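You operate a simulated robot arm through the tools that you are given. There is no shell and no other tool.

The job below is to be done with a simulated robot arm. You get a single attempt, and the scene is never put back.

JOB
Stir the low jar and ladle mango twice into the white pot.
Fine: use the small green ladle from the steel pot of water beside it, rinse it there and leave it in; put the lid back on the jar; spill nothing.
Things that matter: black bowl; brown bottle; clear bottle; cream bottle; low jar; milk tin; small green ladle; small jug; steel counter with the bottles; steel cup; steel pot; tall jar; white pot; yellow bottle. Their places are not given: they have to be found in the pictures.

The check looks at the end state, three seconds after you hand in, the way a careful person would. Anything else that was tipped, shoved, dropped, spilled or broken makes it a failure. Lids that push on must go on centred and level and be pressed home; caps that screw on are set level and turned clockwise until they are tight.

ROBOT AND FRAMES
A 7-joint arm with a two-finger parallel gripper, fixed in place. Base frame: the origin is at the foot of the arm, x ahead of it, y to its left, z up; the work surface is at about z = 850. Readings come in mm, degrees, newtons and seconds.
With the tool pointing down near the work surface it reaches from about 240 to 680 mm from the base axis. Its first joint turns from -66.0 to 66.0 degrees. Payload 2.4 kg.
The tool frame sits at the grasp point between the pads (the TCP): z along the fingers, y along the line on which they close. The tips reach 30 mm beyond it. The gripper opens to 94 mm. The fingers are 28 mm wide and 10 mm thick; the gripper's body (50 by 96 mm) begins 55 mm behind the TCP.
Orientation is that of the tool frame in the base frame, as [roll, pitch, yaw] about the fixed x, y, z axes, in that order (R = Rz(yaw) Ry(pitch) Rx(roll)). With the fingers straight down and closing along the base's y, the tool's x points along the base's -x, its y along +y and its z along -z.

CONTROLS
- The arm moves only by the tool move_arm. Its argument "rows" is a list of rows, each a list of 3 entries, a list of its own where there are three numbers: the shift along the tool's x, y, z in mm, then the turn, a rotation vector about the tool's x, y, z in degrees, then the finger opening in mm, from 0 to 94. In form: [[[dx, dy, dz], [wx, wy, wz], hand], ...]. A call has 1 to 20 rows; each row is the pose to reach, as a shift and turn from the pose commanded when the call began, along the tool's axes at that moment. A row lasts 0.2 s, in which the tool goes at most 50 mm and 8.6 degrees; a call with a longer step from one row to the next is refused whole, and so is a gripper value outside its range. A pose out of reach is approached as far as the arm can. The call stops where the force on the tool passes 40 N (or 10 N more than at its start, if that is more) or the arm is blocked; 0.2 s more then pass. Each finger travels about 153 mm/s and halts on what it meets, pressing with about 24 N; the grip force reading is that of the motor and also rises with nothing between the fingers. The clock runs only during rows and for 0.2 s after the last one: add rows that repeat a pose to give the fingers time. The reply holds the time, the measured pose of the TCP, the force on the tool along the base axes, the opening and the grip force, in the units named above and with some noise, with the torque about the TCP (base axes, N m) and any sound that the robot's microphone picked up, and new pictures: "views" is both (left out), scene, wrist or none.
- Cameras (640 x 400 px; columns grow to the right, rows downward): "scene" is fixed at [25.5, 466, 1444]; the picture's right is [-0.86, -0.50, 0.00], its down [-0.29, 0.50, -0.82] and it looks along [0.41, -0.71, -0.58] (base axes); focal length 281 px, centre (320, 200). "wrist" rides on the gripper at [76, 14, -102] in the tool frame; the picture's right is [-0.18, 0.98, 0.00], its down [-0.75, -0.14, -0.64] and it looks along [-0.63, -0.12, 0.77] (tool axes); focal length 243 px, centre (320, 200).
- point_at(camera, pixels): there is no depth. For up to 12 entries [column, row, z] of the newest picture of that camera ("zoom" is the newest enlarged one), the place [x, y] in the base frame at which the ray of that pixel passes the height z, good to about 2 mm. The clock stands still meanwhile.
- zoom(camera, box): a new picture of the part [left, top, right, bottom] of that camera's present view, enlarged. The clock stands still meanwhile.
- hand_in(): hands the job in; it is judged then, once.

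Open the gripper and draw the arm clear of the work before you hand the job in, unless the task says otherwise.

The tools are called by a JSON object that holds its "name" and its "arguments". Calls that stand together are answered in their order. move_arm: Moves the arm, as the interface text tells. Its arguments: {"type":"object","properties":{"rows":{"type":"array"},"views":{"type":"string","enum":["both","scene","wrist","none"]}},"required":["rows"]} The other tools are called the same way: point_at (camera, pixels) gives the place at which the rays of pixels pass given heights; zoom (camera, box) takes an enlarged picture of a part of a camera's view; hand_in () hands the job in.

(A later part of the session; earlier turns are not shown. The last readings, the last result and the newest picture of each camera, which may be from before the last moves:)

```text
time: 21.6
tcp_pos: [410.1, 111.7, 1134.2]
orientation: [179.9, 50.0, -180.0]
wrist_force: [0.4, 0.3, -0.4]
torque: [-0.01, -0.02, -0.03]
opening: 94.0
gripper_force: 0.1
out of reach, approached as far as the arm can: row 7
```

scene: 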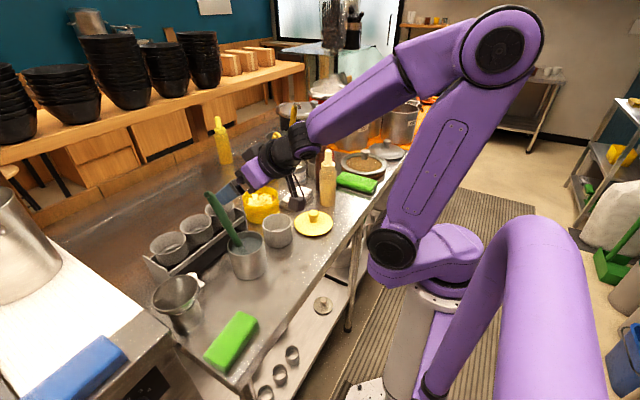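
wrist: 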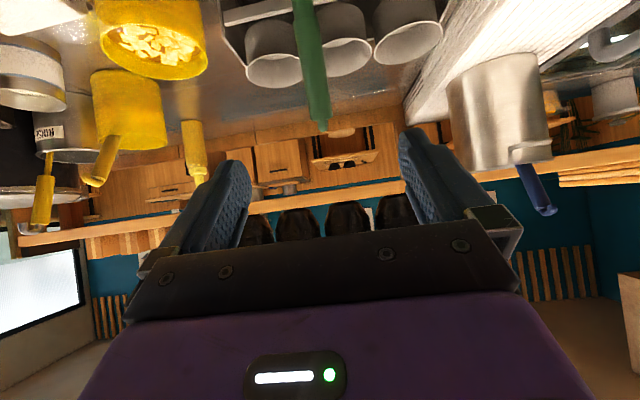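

That tilt is at the edge of reach, so crosswise gripping is awkward near the base. I'll instead grip with the tool vertical: I turn back upright and go above the handle at about (513,111,1115).

{"name": "move_arm", "arguments": {"rows": [[[-7, 0, 13], [0, 7, 0], 94], [[-14, 0, 26], [0, 14, 0], 94], [[-21, 0, 40], [0, 21, 0], 94], [[-28, -1, 53], [0, 28, 0], 94], [[-35, -1, 67], [0, 35, 0], 94], [[-42, -1, 80], [0, 42, 0], 94], [[-50, -1, 92], [0, 50, 0], 94], [[-50, -1, 92], [0, 50, 0], 94]]}}

{"name": "zoom", "arguments": {"camera": "wrist", "box": [220, 0, 420, 200]}}

{"name": "zoom", "arguments": {"camera": "scene", "box": [180, 130, 280, 290]}}

```text
time: 23.4
tcp_pos: [513.4, 111.2, 1112.8]
orientation: [-180.0, -0.1, 180.0]
wrist_force: [0.0, -1.1, 0.3]
torque: [0.0, 0.02, 0.01]
opening: 94.2
gripper_force: 0.1
```

scene: 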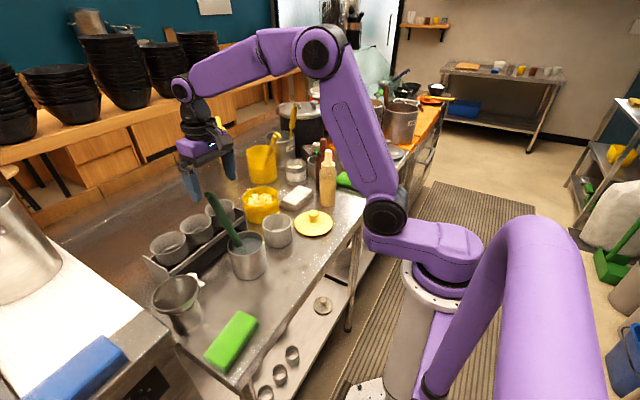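
wrist: 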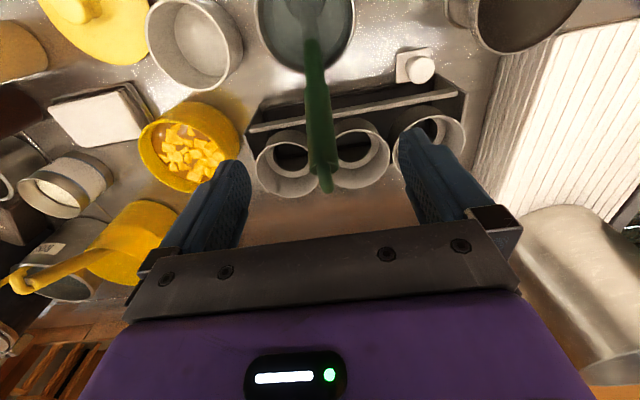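

```text
2.00 times, centred on (320, 100) of wrist
```

zoom: 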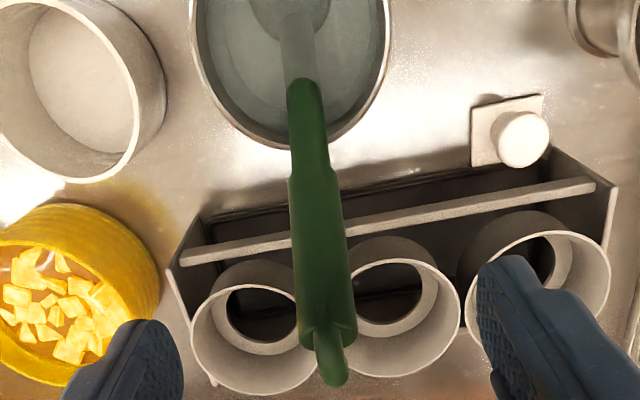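

```text
2.50 times, centred on (230, 210) of scene
```

zoom: 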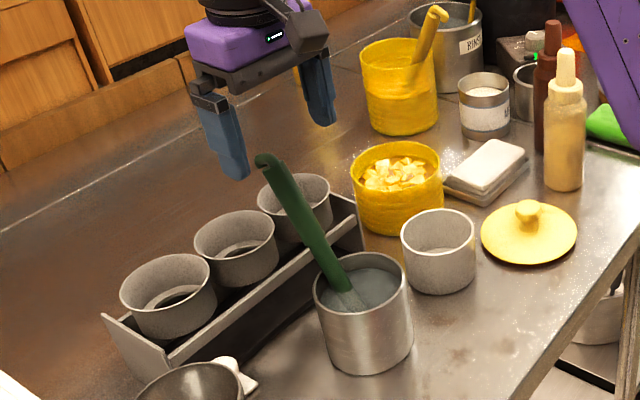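

The handle lies centred between the fingers (col ≈320). I check its line once more from this closer view before descending.

{"name": "point_at", "arguments": {"camera": "wrist", "pixels": [[324, 160, 1053], [326, 188, 1058], [315, 90, 982], [318.5, 125, 1015], [312, 45, 923]]}}

```text
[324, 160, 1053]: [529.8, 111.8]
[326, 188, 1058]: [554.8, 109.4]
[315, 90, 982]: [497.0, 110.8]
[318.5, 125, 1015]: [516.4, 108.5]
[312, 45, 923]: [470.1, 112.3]
```

The line agrees: at z≈1012 the handle is at about (514,110.5). I descend straight to TCP z≈1012 with fingers open.

{"name": "move_arm", "arguments": {"rows": [[[0, -1, 25], [0, 0, 0], 94], [[0, -1, 50], [0, 0, 0], 94], [[0, -1, 75], [0, 0, 0], 94], [[0, -1, 92], [0, 0, 0], 94], [[0, -1, 101], [0, 0, 0], 94], [[0, -1, 101], [0, 0, 0], 94]]}}

{"name": "zoom", "arguments": {"camera": "wrist", "box": [220, 0, 420, 230]}}

{"name": "zoom", "arguments": {"camera": "scene", "box": [180, 150, 280, 290]}}

```text
time: 24.8
tcp_pos: [514.9, 112.2, 1014.1]
orientation: [180.0, 0.0, 179.9]
wrist_force: [0.0, 1.2, 0.5]
torque: [0.02, -0.01, 0.02]
opening: 93.9
gripper_force: 0.1
```

scene: 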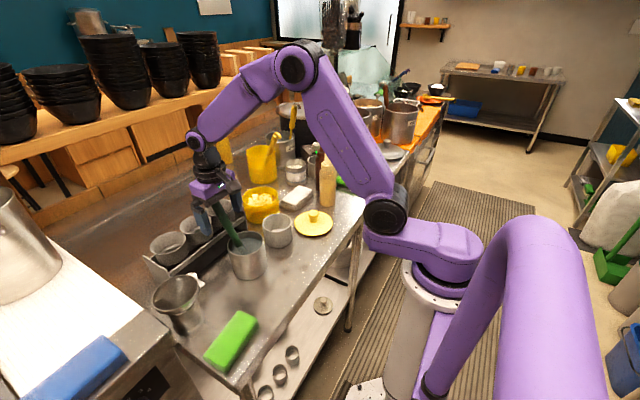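
wrist: 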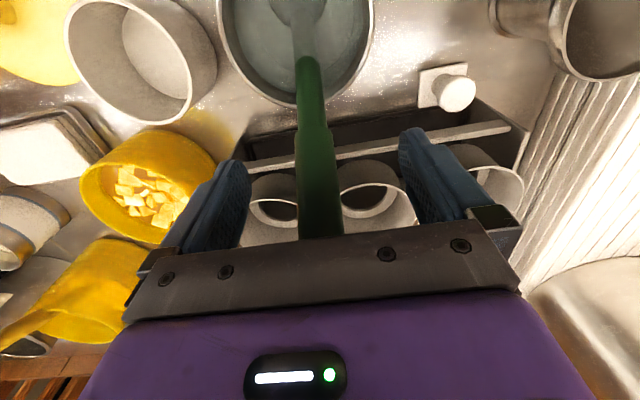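

```text
1.74 times, centred on (320, 115) of wrist
```

zoom: 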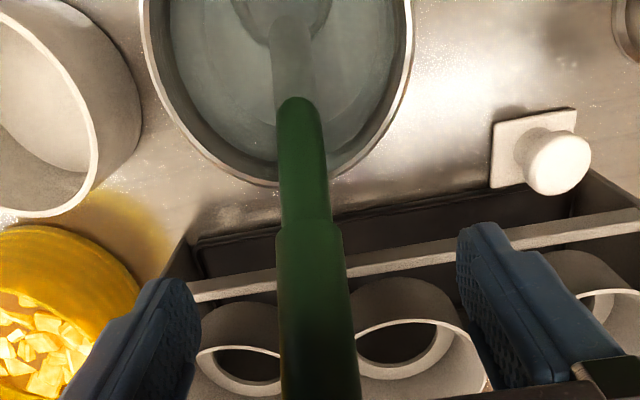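

```text
2.86 times, centred on (230, 220) of scene
```

zoom: 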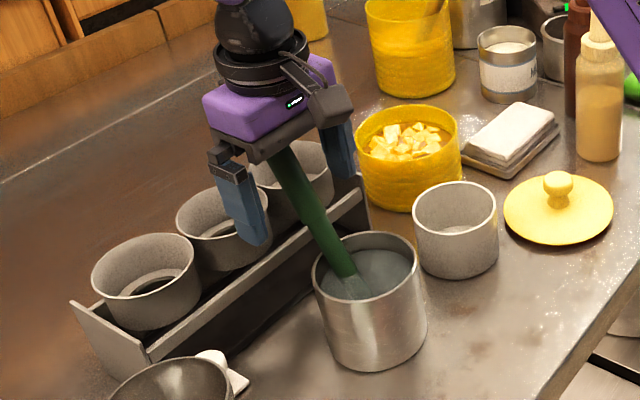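

The handle passes between the fingers at the TCP (col ≈319,row 188), with no contact forces. I close on it.

{"name": "move_arm", "arguments": {"rows": [[[0, 0, 0], [0, 0, 0], 60], [[0, 0, 0], [0, 0, 0], 35], [[0, 0, 0], [0, 0, 0], 5], [[0, 0, 0], [0, 0, 0], 5], [[0, 0, 0], [0, 0, 0], 5]]}}

{"name": "zoom", "arguments": {"camera": "wrist", "box": [220, 0, 420, 230]}}

{"name": "zoom", "arguments": {"camera": "scene", "box": [180, 150, 280, 290]}}

```text
time: 26.0
tcp_pos: [514.6, 111.3, 1014.2]
orientation: [180.0, 0.0, 180.0]
wrist_force: [-0.1, -3.0, 0.2]
torque: [-0.21, -0.11, 0.07]
opening: 27.5
gripper_force: 24.0
```

scene: 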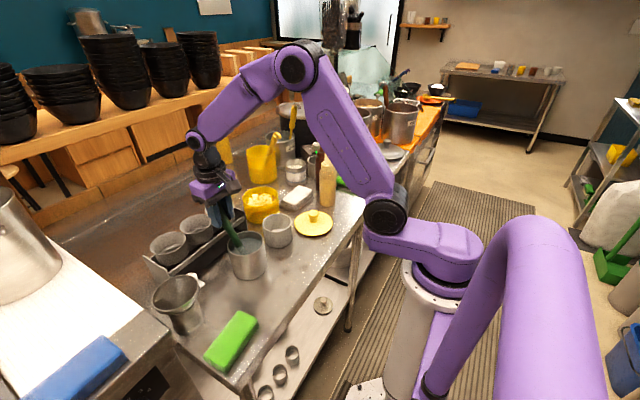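
wrist: 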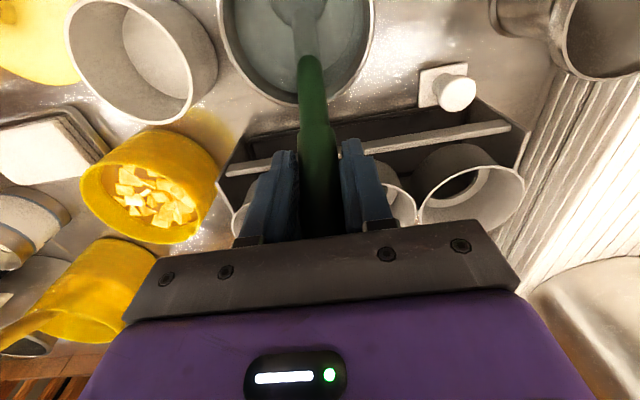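

```text
1.74 times, centred on (320, 115) of wrist
```

zoom: 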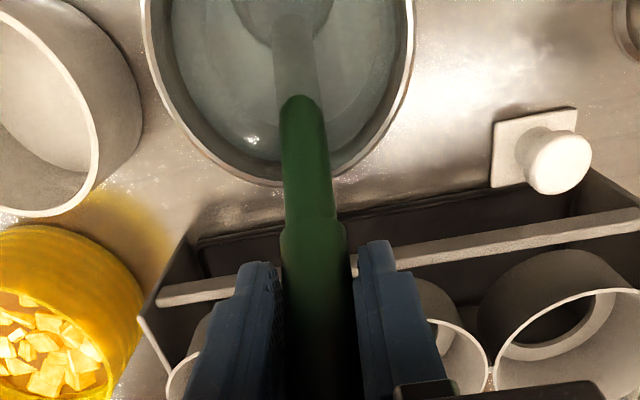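

```text
2.86 times, centred on (230, 220) of scene
```

zoom: 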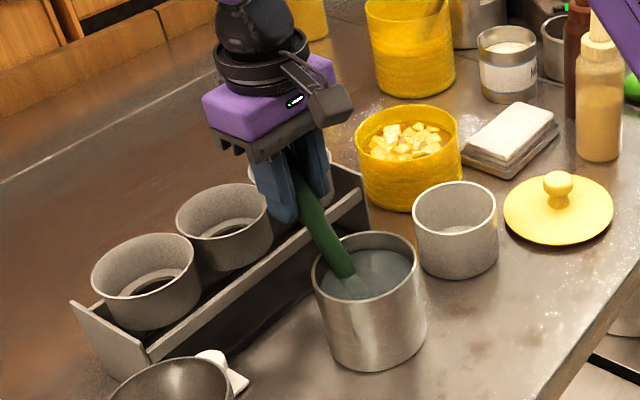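

Handle gripped at 27.5 mm, 24 N. I lift straight up slowly, watching for slip.

{"name": "move_arm", "arguments": {"rows": [[[0, 0, -3], [0, 0, 0], 5], [[0, 0, -7], [0, 0, 0], 5], [[0, 0, -12], [0, 0, 0], 5], [[0, 0, -18], [0, 0, 0], 5], [[0, 0, -24], [0, 0, 0], 5], [[0, 0, -30], [0, 0, 0], 5], [[0, 0, -36], [0, 0, 0], 5], [[0, 0, -42], [0, 0, 0], 5], [[0, 0, -50], [0, 0, 0], 5]]}}

{"name": "zoom", "arguments": {"camera": "wrist", "box": [220, 0, 420, 230]}}

{"name": "zoom", "arguments": {"camera": "scene", "box": [180, 150, 280, 290]}}

```text
time: 28.0
tcp_pos: [514.0, 109.5, 1063.9]
orientation: [-180.0, -0.1, 180.0]
wrist_force: [0.2, 0.0, -0.1]
torque: [-0.02, -0.02, -0.03]
opening: 27.3
gripper_force: 23.7
```

scene: 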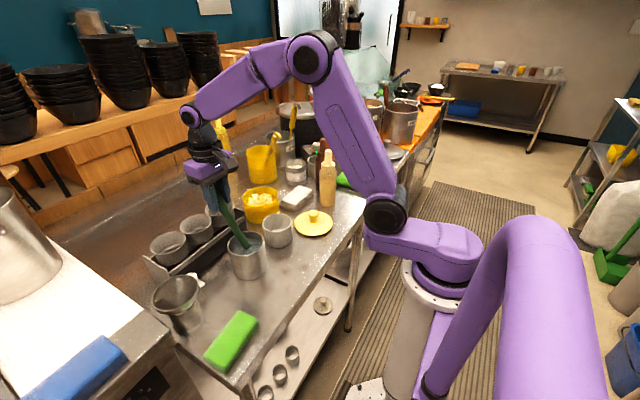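
wrist: 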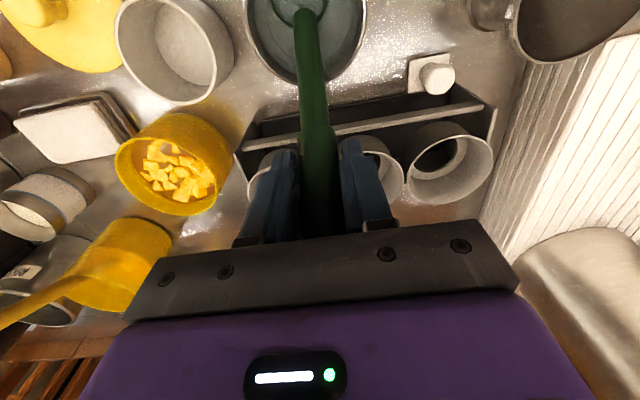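

```text
1.74 times, centred on (320, 115) of wrist
```

zoom: 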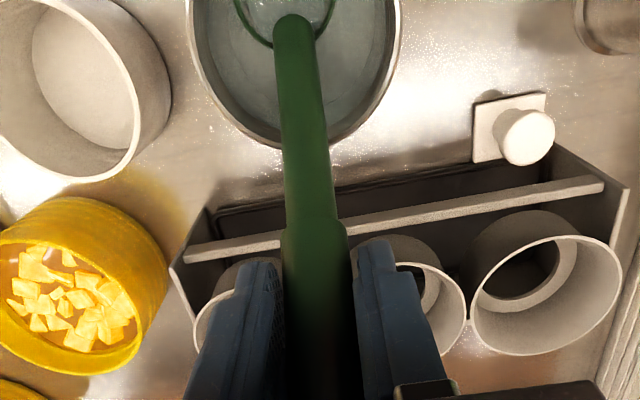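

```text
2.86 times, centred on (230, 220) of scene
```

zoom: 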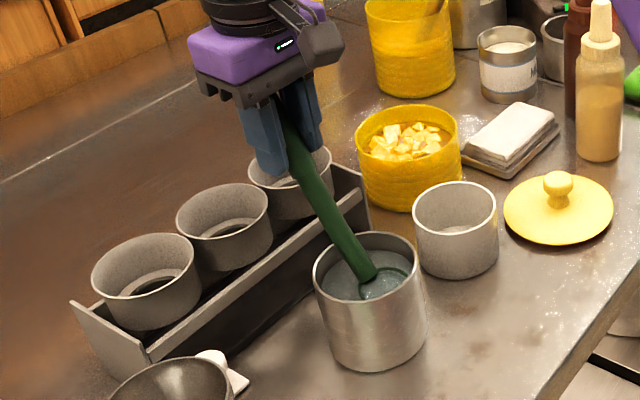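

The green bowl is surfacing at scene-zoom (388,283). I lift another 45 mm, still over the pot.

{"name": "move_arm", "arguments": {"rows": [[[0, 0, -6], [0, 0, 0], 5], [[0, 0, -12], [0, 0, 0], 5], [[0, 0, -18], [0, 0, 0], 5], [[0, 0, -25], [0, 0, 0], 5], [[0, 0, -32], [0, 0, 0], 5], [[0, 0, -40], [0, 0, 0], 5], [[0, 0, -45], [0, 0, 0], 5], [[0, 0, -45], [0, 0, 0], 5]]}}

{"name": "zoom", "arguments": {"camera": "wrist", "box": [220, 0, 420, 180]}}

{"name": "zoom", "arguments": {"camera": "scene", "box": [190, 170, 290, 290]}}

```text
time: 29.8
tcp_pos: [511.8, 111.3, 1107.4]
orientation: [179.9, 0.0, 179.9]
wrist_force: [0.1, 0.4, -1.3]
torque: [-0.04, -0.03, 0.01]
opening: 27.6
gripper_force: 23.8
```

scene: 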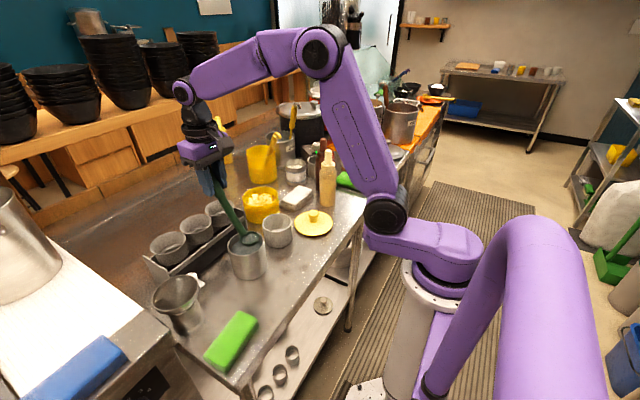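
wrist: 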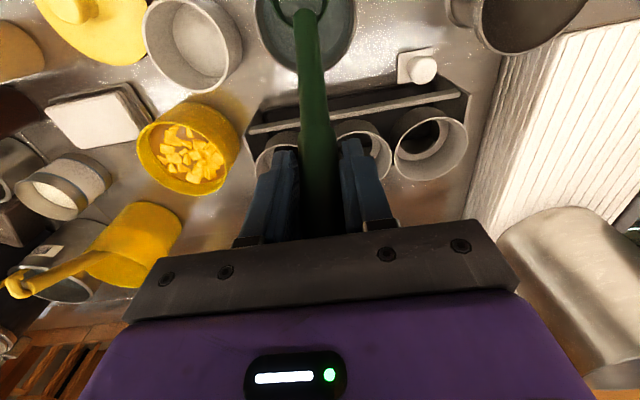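

```text
2.22 times, centred on (320, 90) of wrist
```

zoom: 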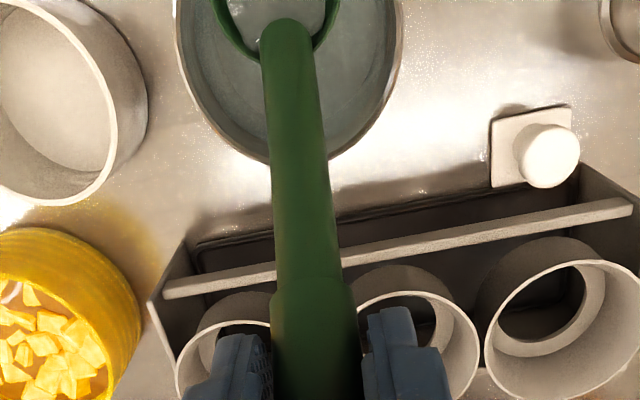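

```text
3.33 times, centred on (240, 230) of scene
```

zoom: 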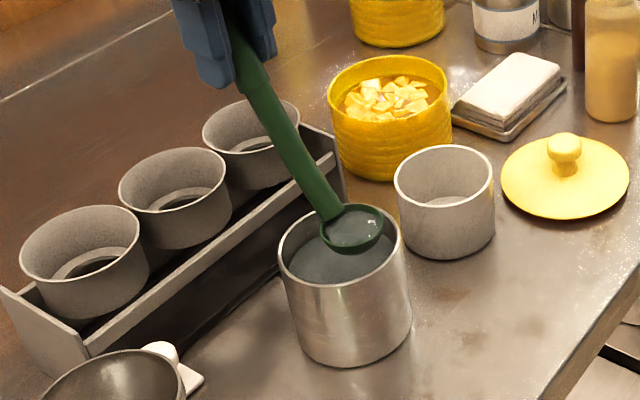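

The bowl is out, roughly level with the tool vertical, and full of water. I triangulate the bowl's place relative to the TCP.

{"name": "point_at", "arguments": {"camera": "scene", "pixels": [[249.6, 238.5, 940], [249.6, 238.5, 980], [243.5, 234.5, 940], [243.5, 234.5, 980], [240.1, 240, 960], [259, 238, 960]]}}

{"name": "point_at", "arguments": {"camera": "wrist", "pixels": [[306.5, 16, 940], [306.5, 16, 980], [303, 2, 940], [303, 2, 980], [287, 10, 960], [326, 8, 960]]}}

```text
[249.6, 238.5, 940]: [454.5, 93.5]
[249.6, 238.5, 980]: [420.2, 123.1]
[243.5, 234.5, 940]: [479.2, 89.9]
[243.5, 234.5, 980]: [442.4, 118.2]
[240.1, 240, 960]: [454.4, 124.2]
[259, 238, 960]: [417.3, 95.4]
```

```text
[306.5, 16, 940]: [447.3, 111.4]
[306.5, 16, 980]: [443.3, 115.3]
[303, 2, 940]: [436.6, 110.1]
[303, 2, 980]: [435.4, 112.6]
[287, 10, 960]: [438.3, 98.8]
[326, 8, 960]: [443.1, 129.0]
```

Bowl rim centre ≈79 mm toward the base and ≈144 mm below the TCP, level when the tool is vertical – a good carrying pose. I now tip the bowl lip-down by 40° inside the steel pot, keeping it over the pot, to empty the water.

{"name": "move_arm", "arguments": {"rows": [[[12.6, 0, -7.9], [0, -5, 0], 5], [[25.4, 0, -13.5], [0, -10, 0], 5], [[38.7, 0, -18], [0, -15, 0], 5], [[52.2, 0, -21.3], [0, -20, 0], 5], [[65.5, 0, -23.4], [0, -25, 0], 5], [[78.8, 0, -24.2], [0, -30, 0], 5], [[92.1, 0, -23.8], [0, -35, 0], 5], [[105.2, 0, -22], [0, -40, 0], 5], [[105.2, 0, -22], [0, -40, 0], 5], [[105.2, 0, -22], [0, -40, 0], 5]]}}

{"name": "zoom", "arguments": {"camera": "wrist", "box": [220, 0, 420, 180]}}

{"name": "zoom", "arguments": {"camera": "scene", "box": [190, 170, 290, 290]}}

```text
time: 32.0
tcp_pos: [407.9, 110.2, 1129.8]
orientation: [180.0, 40.0, 180.0]
wrist_force: [-0.4, -0.2, 0.0]
torque: [-0.01, -0.02, 0.0]
opening: 27.6
gripper_force: 24.4
```

scene: 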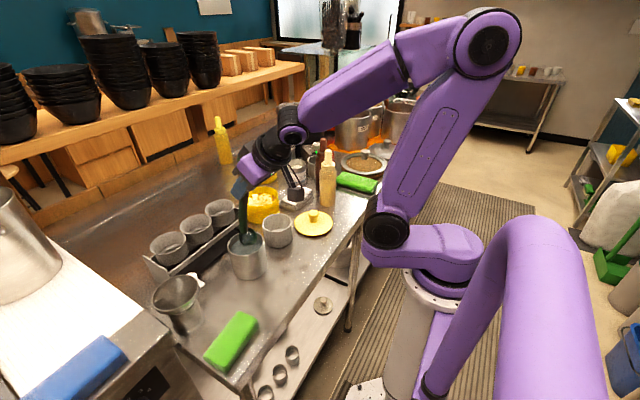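
wrist: 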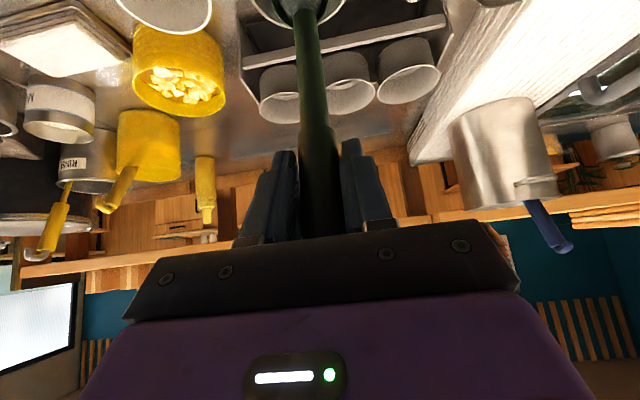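

```text
2.22 times, centred on (320, 90) of wrist
```

zoom: 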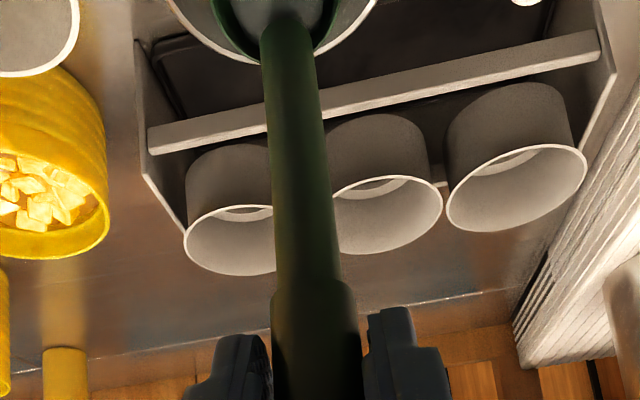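

```text
3.33 times, centred on (240, 230) of scene
```

zoom: 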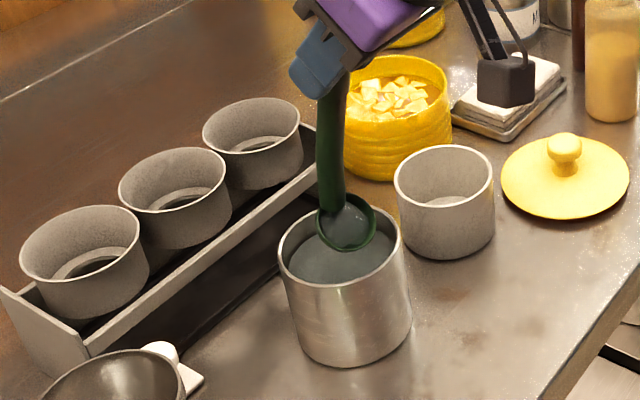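

The bowl is tipped inside the pot with some water left. I yaw the tool by -90° about the vertical, keeping the bowl over the pot, to test the pose I want for pouring (handle leaning to +y).

{"name": "move_arm", "arguments": {"rows": [[[-3.5, 4.5, -3.6], [5.26, 0, 6.26], 5], [[-7.4, 9, -6.8], [10.53, 0, 12.53], 5], [[-11.9, 13.3, -9.6], [15.79, 0, 18.79], 5], [[-14.8, 17.3, -9.7], [21.06, 0, 25.06], 5], [[-16.9, 21, -8], [26.32, 0, 31.32], 5], [[-19.4, 24.2, -5.9], [31.58, 0, 37.58], 5], [[-22.2, 26.9, -3.5], [36.85, 0, 43.85], 5], [[-25.2, 29.1, -1], [42.11, 0, 50.11], 5], [[-28.5, 30.7, 1.8], [47.37, 0, 56.37], 5], [[-31.9, 31.7, 4.6], [52.64, 0, 62.64], 5], [[-35.4, 32, 7.6], [57.9, 0, 68.9], 5], [[-35.4, 32, 7.6], [57.9, 0, 68.9], 5]]}}

{"name": "zoom", "arguments": {"camera": "scene", "box": [190, 150, 310, 290]}}

```text
time: 34.6
tcp_pos: [440.4, 143.4, 1147.0]
orientation: [-179.9, 40.1, 89.8]
wrist_force: [0.4, -0.2, -1.0]
torque: [0.0, 0.02, -0.04]
opening: 27.1
gripper_force: 24.0
```

scene: 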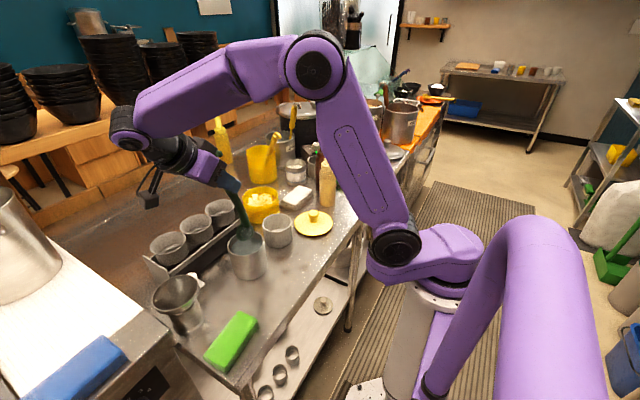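
wrist: 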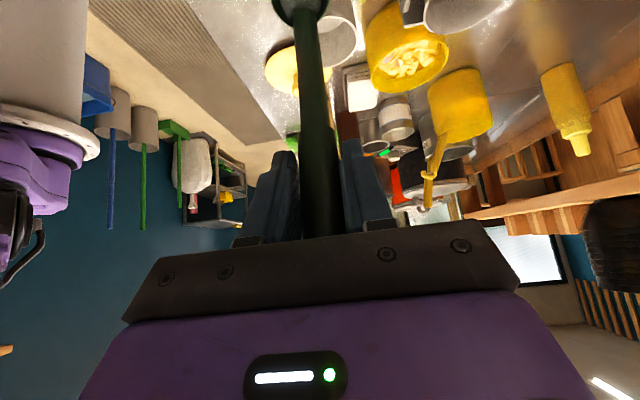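

```text
2.86 times, centred on (250, 220) of scene
```

zoom: 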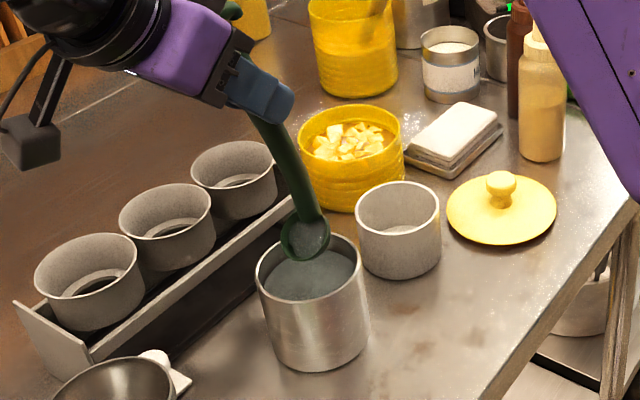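

That pose is fully reachable. I tip further to 80° with the bowl kept over the steel pot to drain the rest of the water.

{"name": "move_arm", "arguments": {"rows": [[[12.9, 0, -6.4], [0, -5, 0], 5], [[26.2, 0, -11.6], [0, -10, 0], 5], [[40.1, 0, -15.6], [0, -15, 0], 5], [[54.1, 0, -18.3], [0, -20, 0], 5], [[68.3, 0, -20], [0, -25, 0], 5], [[82.6, 0, -20.3], [0, -30, 0], 5], [[96.9, 0, -19.3], [0, -35, 0], 5], [[111.1, 0, -17.1], [0, -40, 0], 5], [[111.1, 0, -17.1], [0, -40, 0], 5], [[111.1, 0, -17.1], [0, -40, 0], 5], [[111.1, 0, -17.1], [0, -40, 0], 5]]}}

{"name": "zoom", "arguments": {"camera": "scene", "box": [190, 170, 290, 290]}}

{"name": "zoom", "arguments": {"camera": "wrist", "box": [220, 0, 420, 180]}}

```text
time: 37.0
tcp_pos: [438.3, 235.1, 1090.0]
orientation: [-179.7, 80.0, 90.2]
wrist_force: [-1.0, 0.1, 0.3]
torque: [0.03, 0.0, 0.0]
opening: 27.4
gripper_force: 24.0
```

scene: 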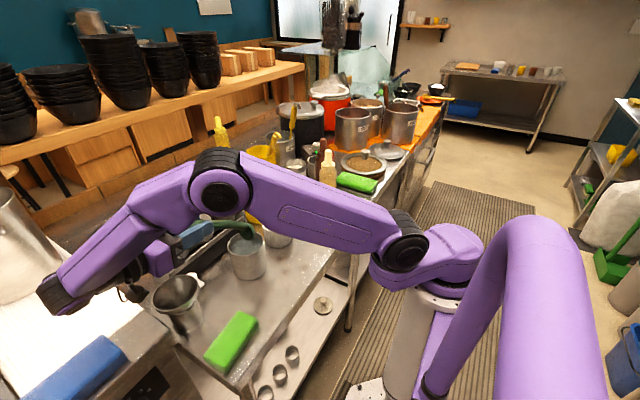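
wrist: 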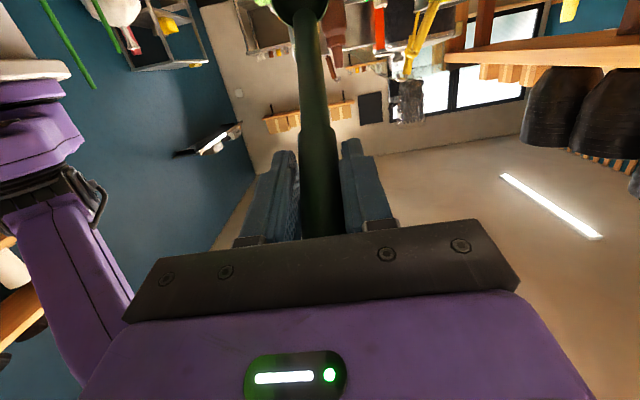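

```text
3.33 times, centred on (240, 230) of scene
```

zoom: 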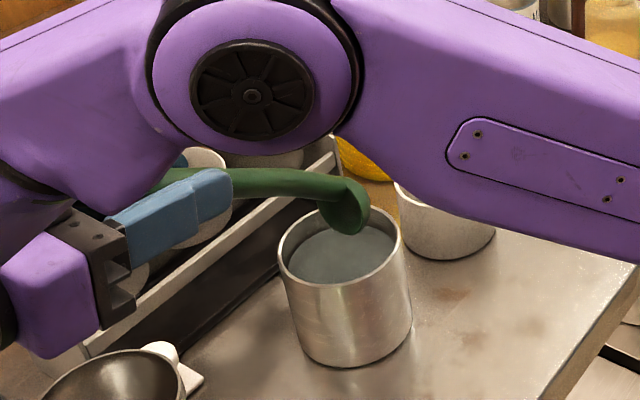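

```text
2.22 times, centred on (320, 90) of wrist
```

zoom: 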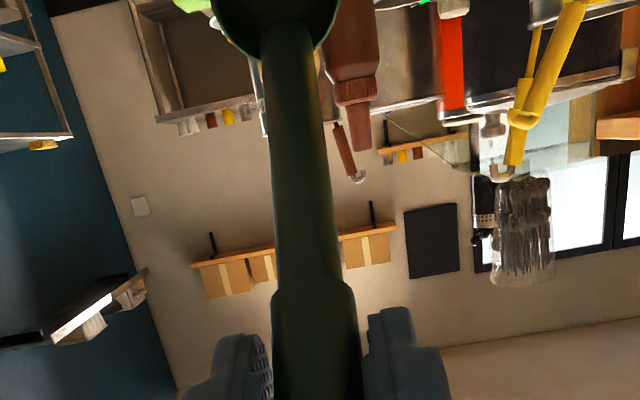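

The bowl is drained (scene zoom (347,205) shows it empty, over the pot). I reverse the tilt back to tool-vertical with the bowl kept above the pot.

{"name": "move_arm", "arguments": {"rows": [[[-19.3, 0, 12.4], [0, 8, 0], 5], [[-36.6, 0, 27.4], [0, 16, 0], 5], [[-51.7, 0, 44.6], [0, 24, 0], 5], [[-64.4, 0, 63.8], [0, 32, 0], 5], [[-74.1, 0, 84.5], [0, 40, 0], 5], [[-80.9, 0, 106.4], [0, 48, 0], 5], [[-84.5, 0, 129], [0, 56, 0], 5], [[-85.1, 0, 151.9], [0, 64, 0], 5], [[-82.4, 0, 174.7], [0, 72, 0], 5], [[-76.5, 0, 196.8], [0, 80, 0], 5], [[-76.5, 0, 196.8], [0, 80, 0], 5]]}}

{"name": "zoom", "arguments": {"camera": "scene", "box": [170, 150, 350, 290]}}

```text
time: 39.4
tcp_pos: [439.7, 30.4, 1127.9]
orientation: [-180.0, 0.0, 90.0]
wrist_force: [-1.2, -1.2, -0.9]
torque: [-0.01, -0.01, -0.02]
opening: 27.7
gripper_force: 23.6
```

scene: 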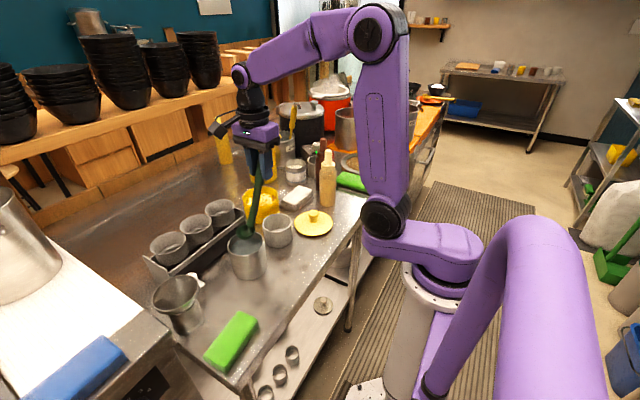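
wrist: 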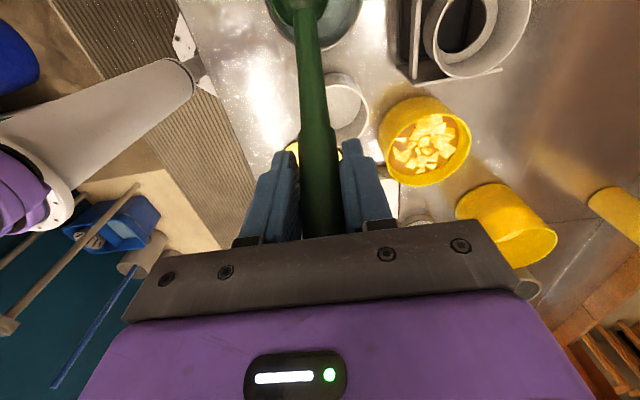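

```text
2.86 times, centred on (260, 220) of scene
```

zoom: 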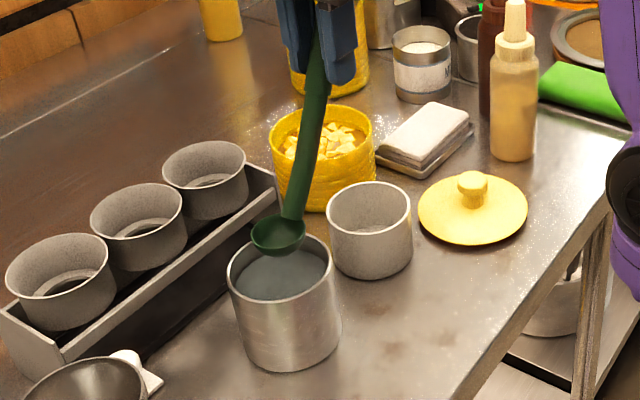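

The bowl is empty and clean over the pot. I measure the bowl's rim place now for an exact offset from the TCP.

{"name": "zoom", "arguments": {"camera": "scene", "box": [220, 210, 270, 260]}}

{"name": "point_at", "arguments": {"camera": "scene", "pixels": [[245.3, 231.9, 975], [245.3, 231.9, 990], [236, 232, 985], [255, 232, 985]]}}

{"name": "point_at", "arguments": {"camera": "wrist", "pixels": [[298, 5, 985], [298, 5, 975], [421, 142, 920], [346, 105, 905]]}}

```text
8.00 times, centred on (245, 235) of scene
```

zoom: 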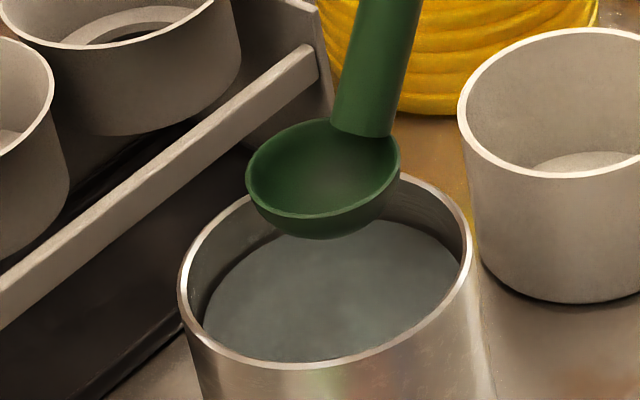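

```text
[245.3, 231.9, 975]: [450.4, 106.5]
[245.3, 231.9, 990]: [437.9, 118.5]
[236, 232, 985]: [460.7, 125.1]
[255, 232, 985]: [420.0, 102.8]
```

```text
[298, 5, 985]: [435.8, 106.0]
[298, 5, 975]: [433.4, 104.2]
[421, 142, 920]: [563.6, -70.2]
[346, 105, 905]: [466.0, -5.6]
```

Bowl rim centre is ≈80 mm along the tool's x and ≈144 mm below the TCP. I yaw back the other way (bowl kept over the steel pot, rising 25 mm) so the hand will be on the free side of the jar.

{"name": "move_arm", "arguments": {"rows": [[[0.9, 11.8, -5], [0, 0, -8.5], 5], [[3.5, 23.4, -10], [0, 0, -17], 5], [[7.8, 34.4, -15], [0, 0, -25.5], 5], [[13.7, 44.7, -20], [0, 0, -34], 5], [[21, 54, -25], [0, 0, -42.5], 5], [[29.7, 62.2, -25], [0, 0, -51], 5], [[39.4, 68.9, -25], [0, 0, -59.5], 5], [[50, 74.2, -25], [0, 0, -68], 5], [[61.3, 77.8, -25], [0, 0, -76.5], 5], [[73, 79.7, -25], [0, 0, -85], 5]]}}

```text
time: 41.6
tcp_pos: [520.6, 103.8, 1153.6]
orientation: [-179.9, -0.1, 175.1]
wrist_force: [-0.8, -0.8, -0.9]
torque: [-0.02, 0.01, -0.01]
opening: 27.3
gripper_force: 23.9
```

scene: 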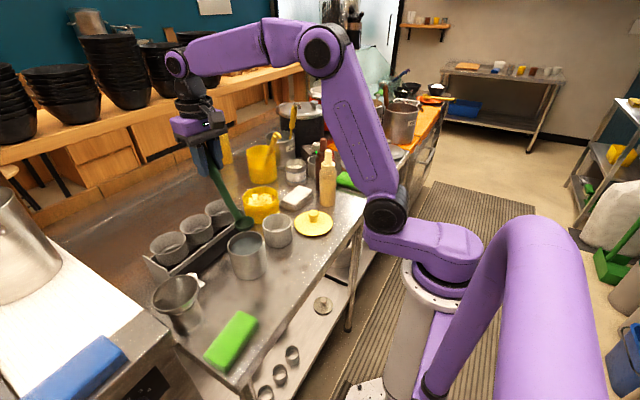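
wrist: 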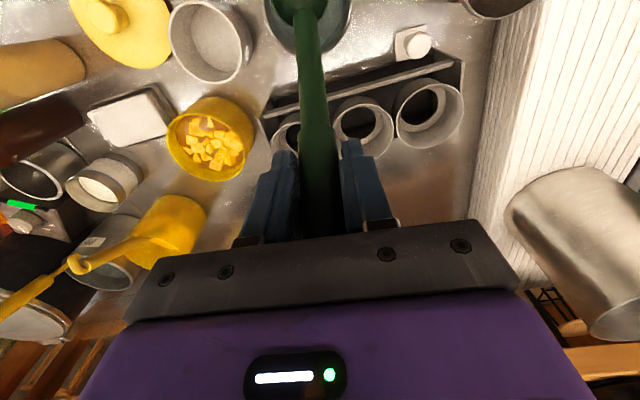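

I take the chance to measure the open jar and the tall jar's ladle from this view.

{"name": "zoom", "arguments": {"camera": "wrist", "box": [60, 80, 280, 290]}}

{"name": "zoom", "arguments": {"camera": "scene", "box": [230, 120, 310, 240]}}

```text
1.90 times, centred on (170, 185) of wrist
```

zoom: 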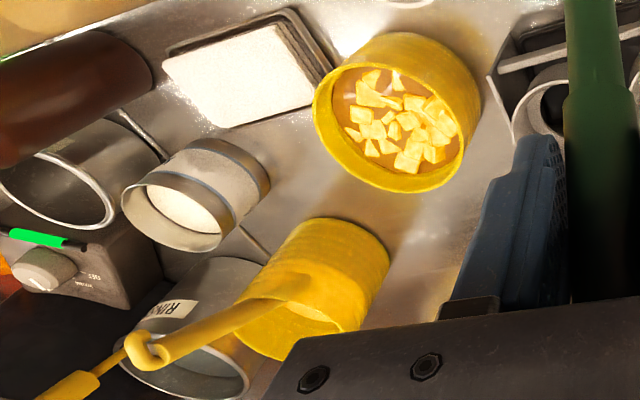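

```text
3.33 times, centred on (270, 180) of scene
```

zoom: 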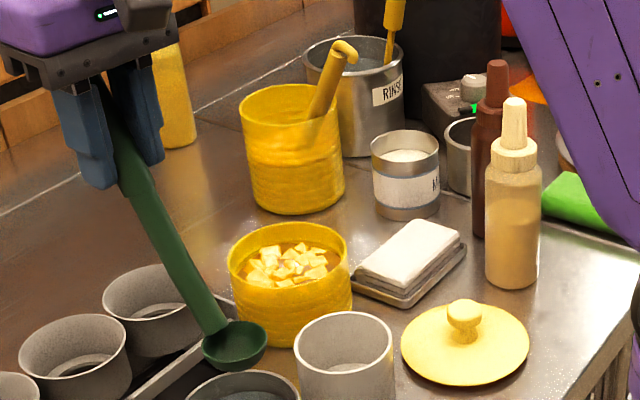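

{"name": "point_at", "arguments": {"camera": "wrist", "pixels": [[207.4, 146.6, 920], [207.4, 146.6, 940], [80.5, 261.3, 1060], [80.5, 261.3, 1090], [209, 39, 900], [209, 39, 920], [208, 145, 905], [167, 135, 930], [251, 155, 930]]}}

{"name": "point_at", "arguments": {"camera": "scene", "pixels": [[260.9, 196.8, 920], [260.9, 196.8, 940], [278.1, 134.4, 1060], [278.1, 134.4, 1090], [277.2, 223.5, 900], [277.2, 223.5, 920], [261.6, 199.2, 905], [242, 199, 930], [279.6, 197, 930], [261.3, 153.6, 1000]]}}

```text
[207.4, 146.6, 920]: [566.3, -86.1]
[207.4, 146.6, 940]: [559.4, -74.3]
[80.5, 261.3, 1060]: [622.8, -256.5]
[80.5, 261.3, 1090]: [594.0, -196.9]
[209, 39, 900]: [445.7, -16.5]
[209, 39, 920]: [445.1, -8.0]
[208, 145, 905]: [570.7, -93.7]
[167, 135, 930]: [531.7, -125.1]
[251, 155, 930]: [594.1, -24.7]
```

```text
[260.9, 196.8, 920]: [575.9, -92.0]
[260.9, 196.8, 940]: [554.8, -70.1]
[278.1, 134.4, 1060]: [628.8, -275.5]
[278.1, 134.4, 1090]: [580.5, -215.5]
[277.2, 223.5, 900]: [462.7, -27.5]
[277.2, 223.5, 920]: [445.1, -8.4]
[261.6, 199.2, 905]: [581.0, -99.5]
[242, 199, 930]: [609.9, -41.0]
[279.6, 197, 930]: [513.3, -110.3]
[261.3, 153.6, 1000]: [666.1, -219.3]
```

Jar and white-pot estimates shifted a few mm from before, so I zoom closer on both for careful rim outlines.

{"name": "zoom", "arguments": {"camera": "wrist", "box": [150, 80, 270, 195]}}

{"name": "zoom", "arguments": {"camera": "scene", "box": [230, 170, 300, 240]}}

{"name": "zoom", "arguments": {"camera": "wrist", "box": [150, 0, 270, 95]}}

```text
3.48 times, centred on (210, 138) of wrist
```

zoom: 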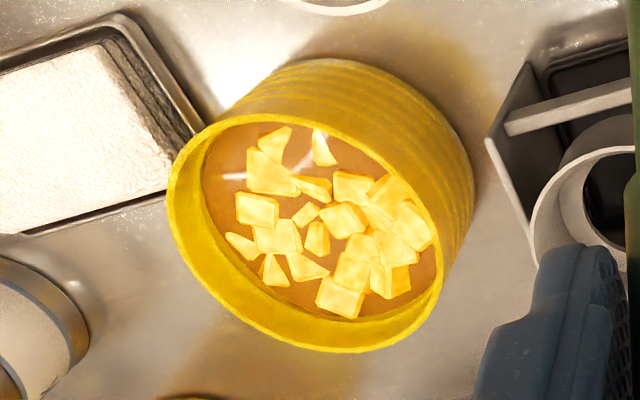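

```text
5.71 times, centred on (265, 205) of scene
```

zoom: 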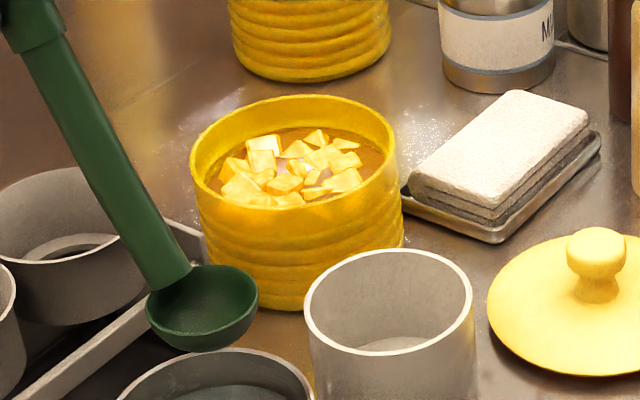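

```text
4.21 times, centred on (210, 48) of wrist
```

zoom: 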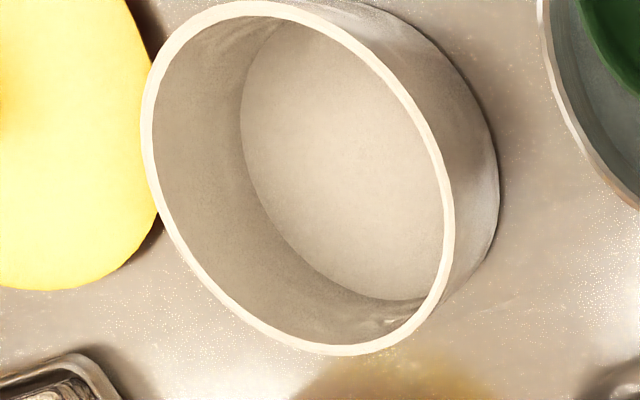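

{"name": "point_at", "arguments": {"camera": "wrist", "pixels": [[205.5, 147.6, 920], [205.5, 147.6, 930], [204.8, 42.7, 910], [204.8, 42.7, 920]]}}

{"name": "point_at", "arguments": {"camera": "scene", "pixels": [[260.4, 196.2, 920], [260.4, 196.2, 930], [277.1, 222.8, 910], [277.1, 222.8, 920]]}}

```text
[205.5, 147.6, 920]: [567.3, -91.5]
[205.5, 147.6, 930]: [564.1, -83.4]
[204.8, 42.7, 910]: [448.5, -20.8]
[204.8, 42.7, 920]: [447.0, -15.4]
```

```text
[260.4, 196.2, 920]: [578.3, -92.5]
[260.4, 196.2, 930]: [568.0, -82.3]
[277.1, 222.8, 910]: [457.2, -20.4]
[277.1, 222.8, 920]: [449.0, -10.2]
```

Refined: jar centre ≈(564,-85), rim z≈930; white pot ≈(448,-16), rim z≈917. I continue the yaw (now to about +90°) with the bowl kept over the steel pot, to test that joint range.

{"name": "move_arm", "arguments": {"rows": [[[0.8, 11, 0], [0, 0, -7.9], 5], [[3, 21.8, 0], [0, 0, -15.8], 5], [[6.7, 32.2, 0], [0, 0, -23.7], 5], [[11.9, 41.9, 0], [0, 0, -31.6], 5], [[18.3, 50.9, 0], [0, 0, -39.5], 5], [[25.8, 58.9, 0], [0, 0, -47.4], 5], [[34.5, 65.8, 0], [0, 0, -55.3], 5], [[43.9, 71.4, 0], [0, 0, -63.2], 5], [[54.1, 75.7, 0], [0, 0, -71.1], 5], [[64.7, 78.5, 0], [0, 0, -79], 5], [[75.7, 79.9, 0], [0, 0, -86.9], 5], [[86.7, 79.7, 0], [0, 0, -94.8], 5]]}}

```text
time: 44.2
tcp_pos: [439.2, 190.1, 1155.4]
orientation: [179.9, 0.1, -90.2]
wrist_force: [-0.6, 0.9, -1.2]
torque: [0.01, -0.04, 0.0]
opening: 27.2
gripper_force: 23.7
```

scene: 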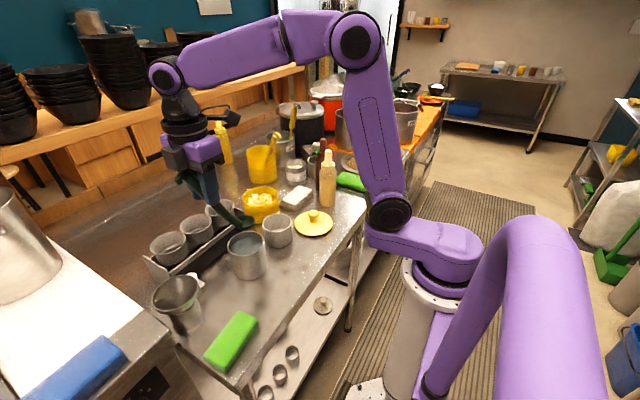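
wrist: 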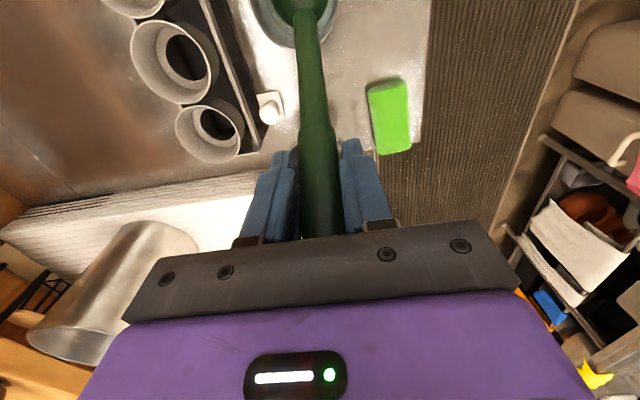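

Full yaw range works. Now I translate the bowl above the jar at (564,-85), staying ~60 mm over its rim.

{"name": "move_arm", "arguments": {"rows": [[[20, -12.6, 0], [0, 0, 0], 5], [[55, -34.8, 0], [0, 0, 0], 5], [[95, -60, 0], [0, 0, 0], 5], [[135, -85.4, 0], [0, 0, 0], 5], [[170, -107.5, 0], [0, 0, 0], 5], [[190, -120, 0], [0, 0, 0], 5], [[196, -124, 0], [0, 0, 0], 5], [[196, -124, 0], [0, 0, 0], 5]]}}

{"name": "zoom", "arguments": {"camera": "wrist", "box": [220, 0, 420, 150]}}

{"name": "zoom", "arguments": {"camera": "scene", "box": [210, 150, 310, 240]}}

```text
time: 46.0
tcp_pos: [564.8, -6.6, 1156.3]
orientation: [-180.0, 0.0, -90.2]
wrist_force: [-1.0, 0.2, -0.2]
torque: [0.02, 0.0, -0.02]
opening: 27.2
gripper_force: 23.7
```

scene: 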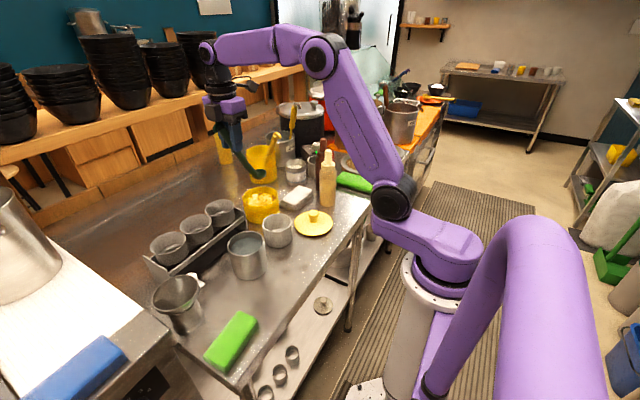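
wrist: 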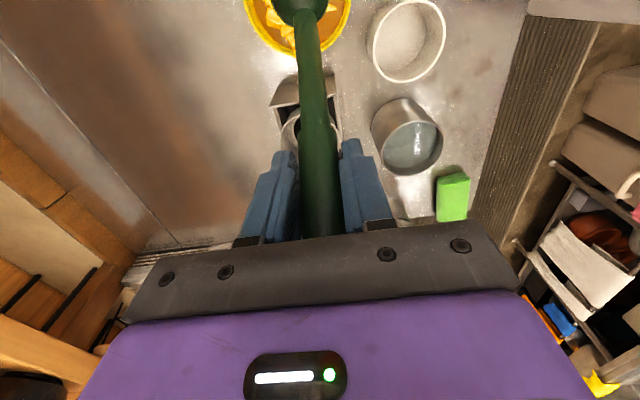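

```text
2.67 times, centred on (320, 75) of wrist
```

zoom: 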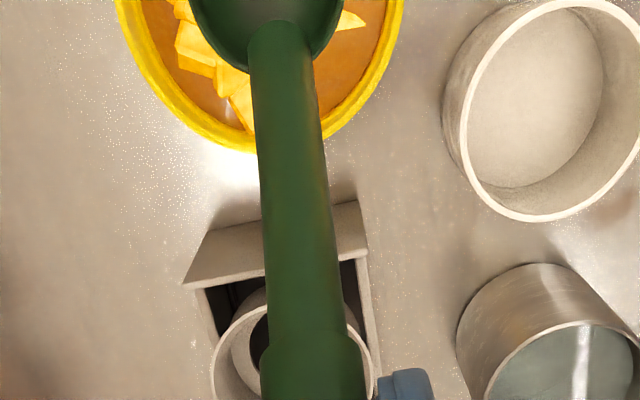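

```text
4.44 times, centred on (260, 195) of scene
```

zoom: 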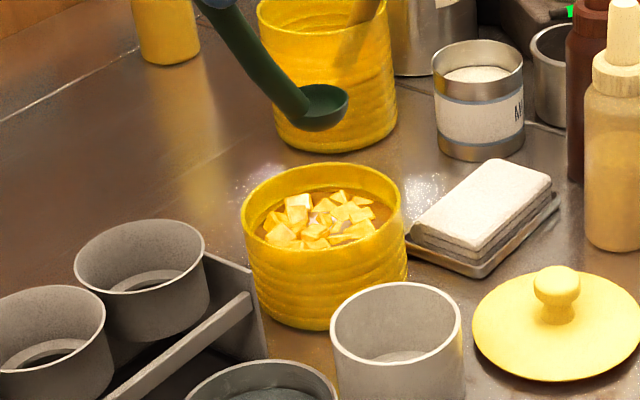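

I fit the jar's rim circle from visible rim points to centre the bowl properly.

{"name": "point_at", "arguments": {"camera": "wrist", "pixels": [[244, 0.5, 930], [351, 0.5, 930], [295.7, 56.3, 930], [260, 33.8, 930], [331.2, 43.2, 930], [299.8, 8, 1010], [287, 0.5, 1012], [324, 0.5, 1012]]}}

{"name": "point_at", "arguments": {"camera": "scene", "pixels": [[261.5, 173.5, 1000], [261.5, 173.5, 1015]]}}

```text
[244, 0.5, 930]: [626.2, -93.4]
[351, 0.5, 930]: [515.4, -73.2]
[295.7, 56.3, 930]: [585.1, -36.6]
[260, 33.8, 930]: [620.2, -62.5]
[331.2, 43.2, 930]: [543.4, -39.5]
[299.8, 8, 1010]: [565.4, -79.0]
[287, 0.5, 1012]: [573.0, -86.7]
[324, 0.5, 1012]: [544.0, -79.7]
```

```text
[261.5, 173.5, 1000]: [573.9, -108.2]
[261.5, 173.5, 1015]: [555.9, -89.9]
```

Circle fit puts the jar centre at about (568,-89). I tilt 27° above the jar so the handle stands vertical for stirring, keeping the bowl centred at the same height.

{"name": "move_arm", "arguments": {"rows": [[[18.6, -1, -8.7], [0, -7, 0], 5], [[38.2, -2, -15.1], [0, -14, 0], 5], [[58.4, -3, -19.1], [0, -21, 0], 5], [[76.1, -3.7, -20.6], [0, -27, 0], 5], [[76.1, -3.7, -20.6], [0, -27, 0], 5]]}}

{"name": "zoom", "arguments": {"camera": "wrist", "box": [220, 0, 420, 150]}}

{"name": "zoom", "arguments": {"camera": "scene", "box": [210, 130, 310, 240]}}

```text
time: 47.2
tcp_pos: [569.8, -81.0, 1176.7]
orientation: [180.0, 27.1, -90.1]
wrist_force: [0.6, 0.1, -0.4]
torque: [0.0, 0.0, -0.02]
opening: 27.1
gripper_force: 24.1
```

scene: 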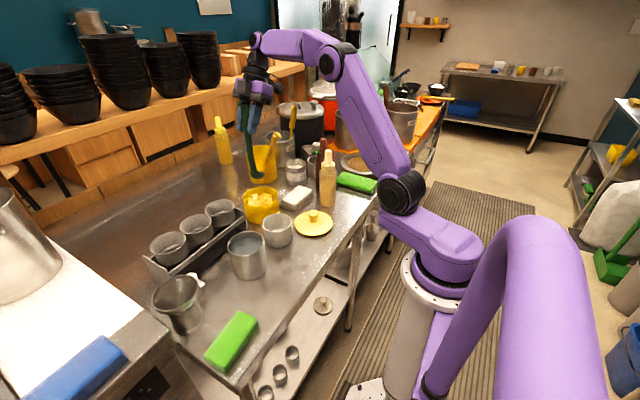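
wrist: 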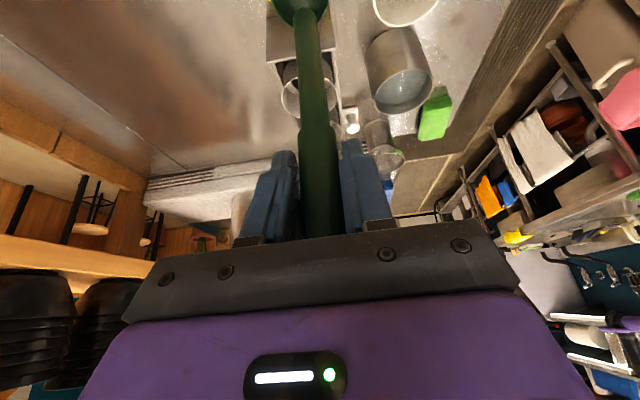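

```text
2.67 times, centred on (320, 75) of wrist
```

zoom: 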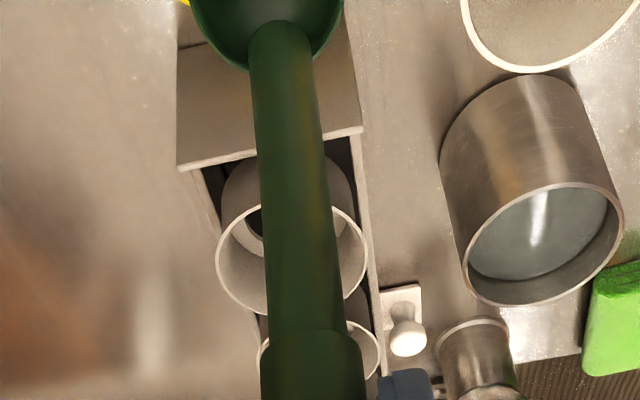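

```text
3.64 times, centred on (260, 185) of scene
```

zoom: 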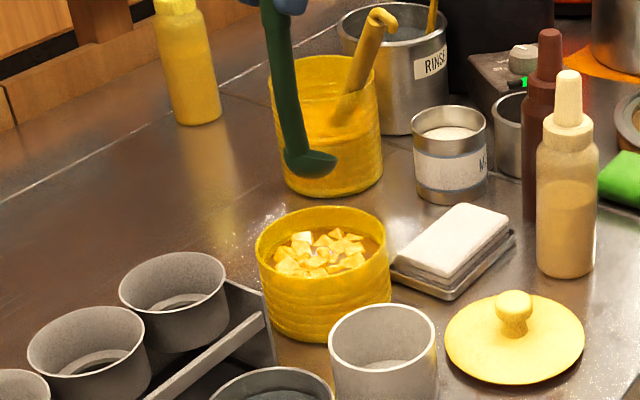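

{"name": "point_at", "arguments": {"camera": "scene", "pixels": [[257.3, 174.4, 1000], [257.3, 174.4, 1010], [260, 196.6, 928]]}}

```text
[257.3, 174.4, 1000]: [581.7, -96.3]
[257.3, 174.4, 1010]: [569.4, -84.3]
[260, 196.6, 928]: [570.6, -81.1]
```

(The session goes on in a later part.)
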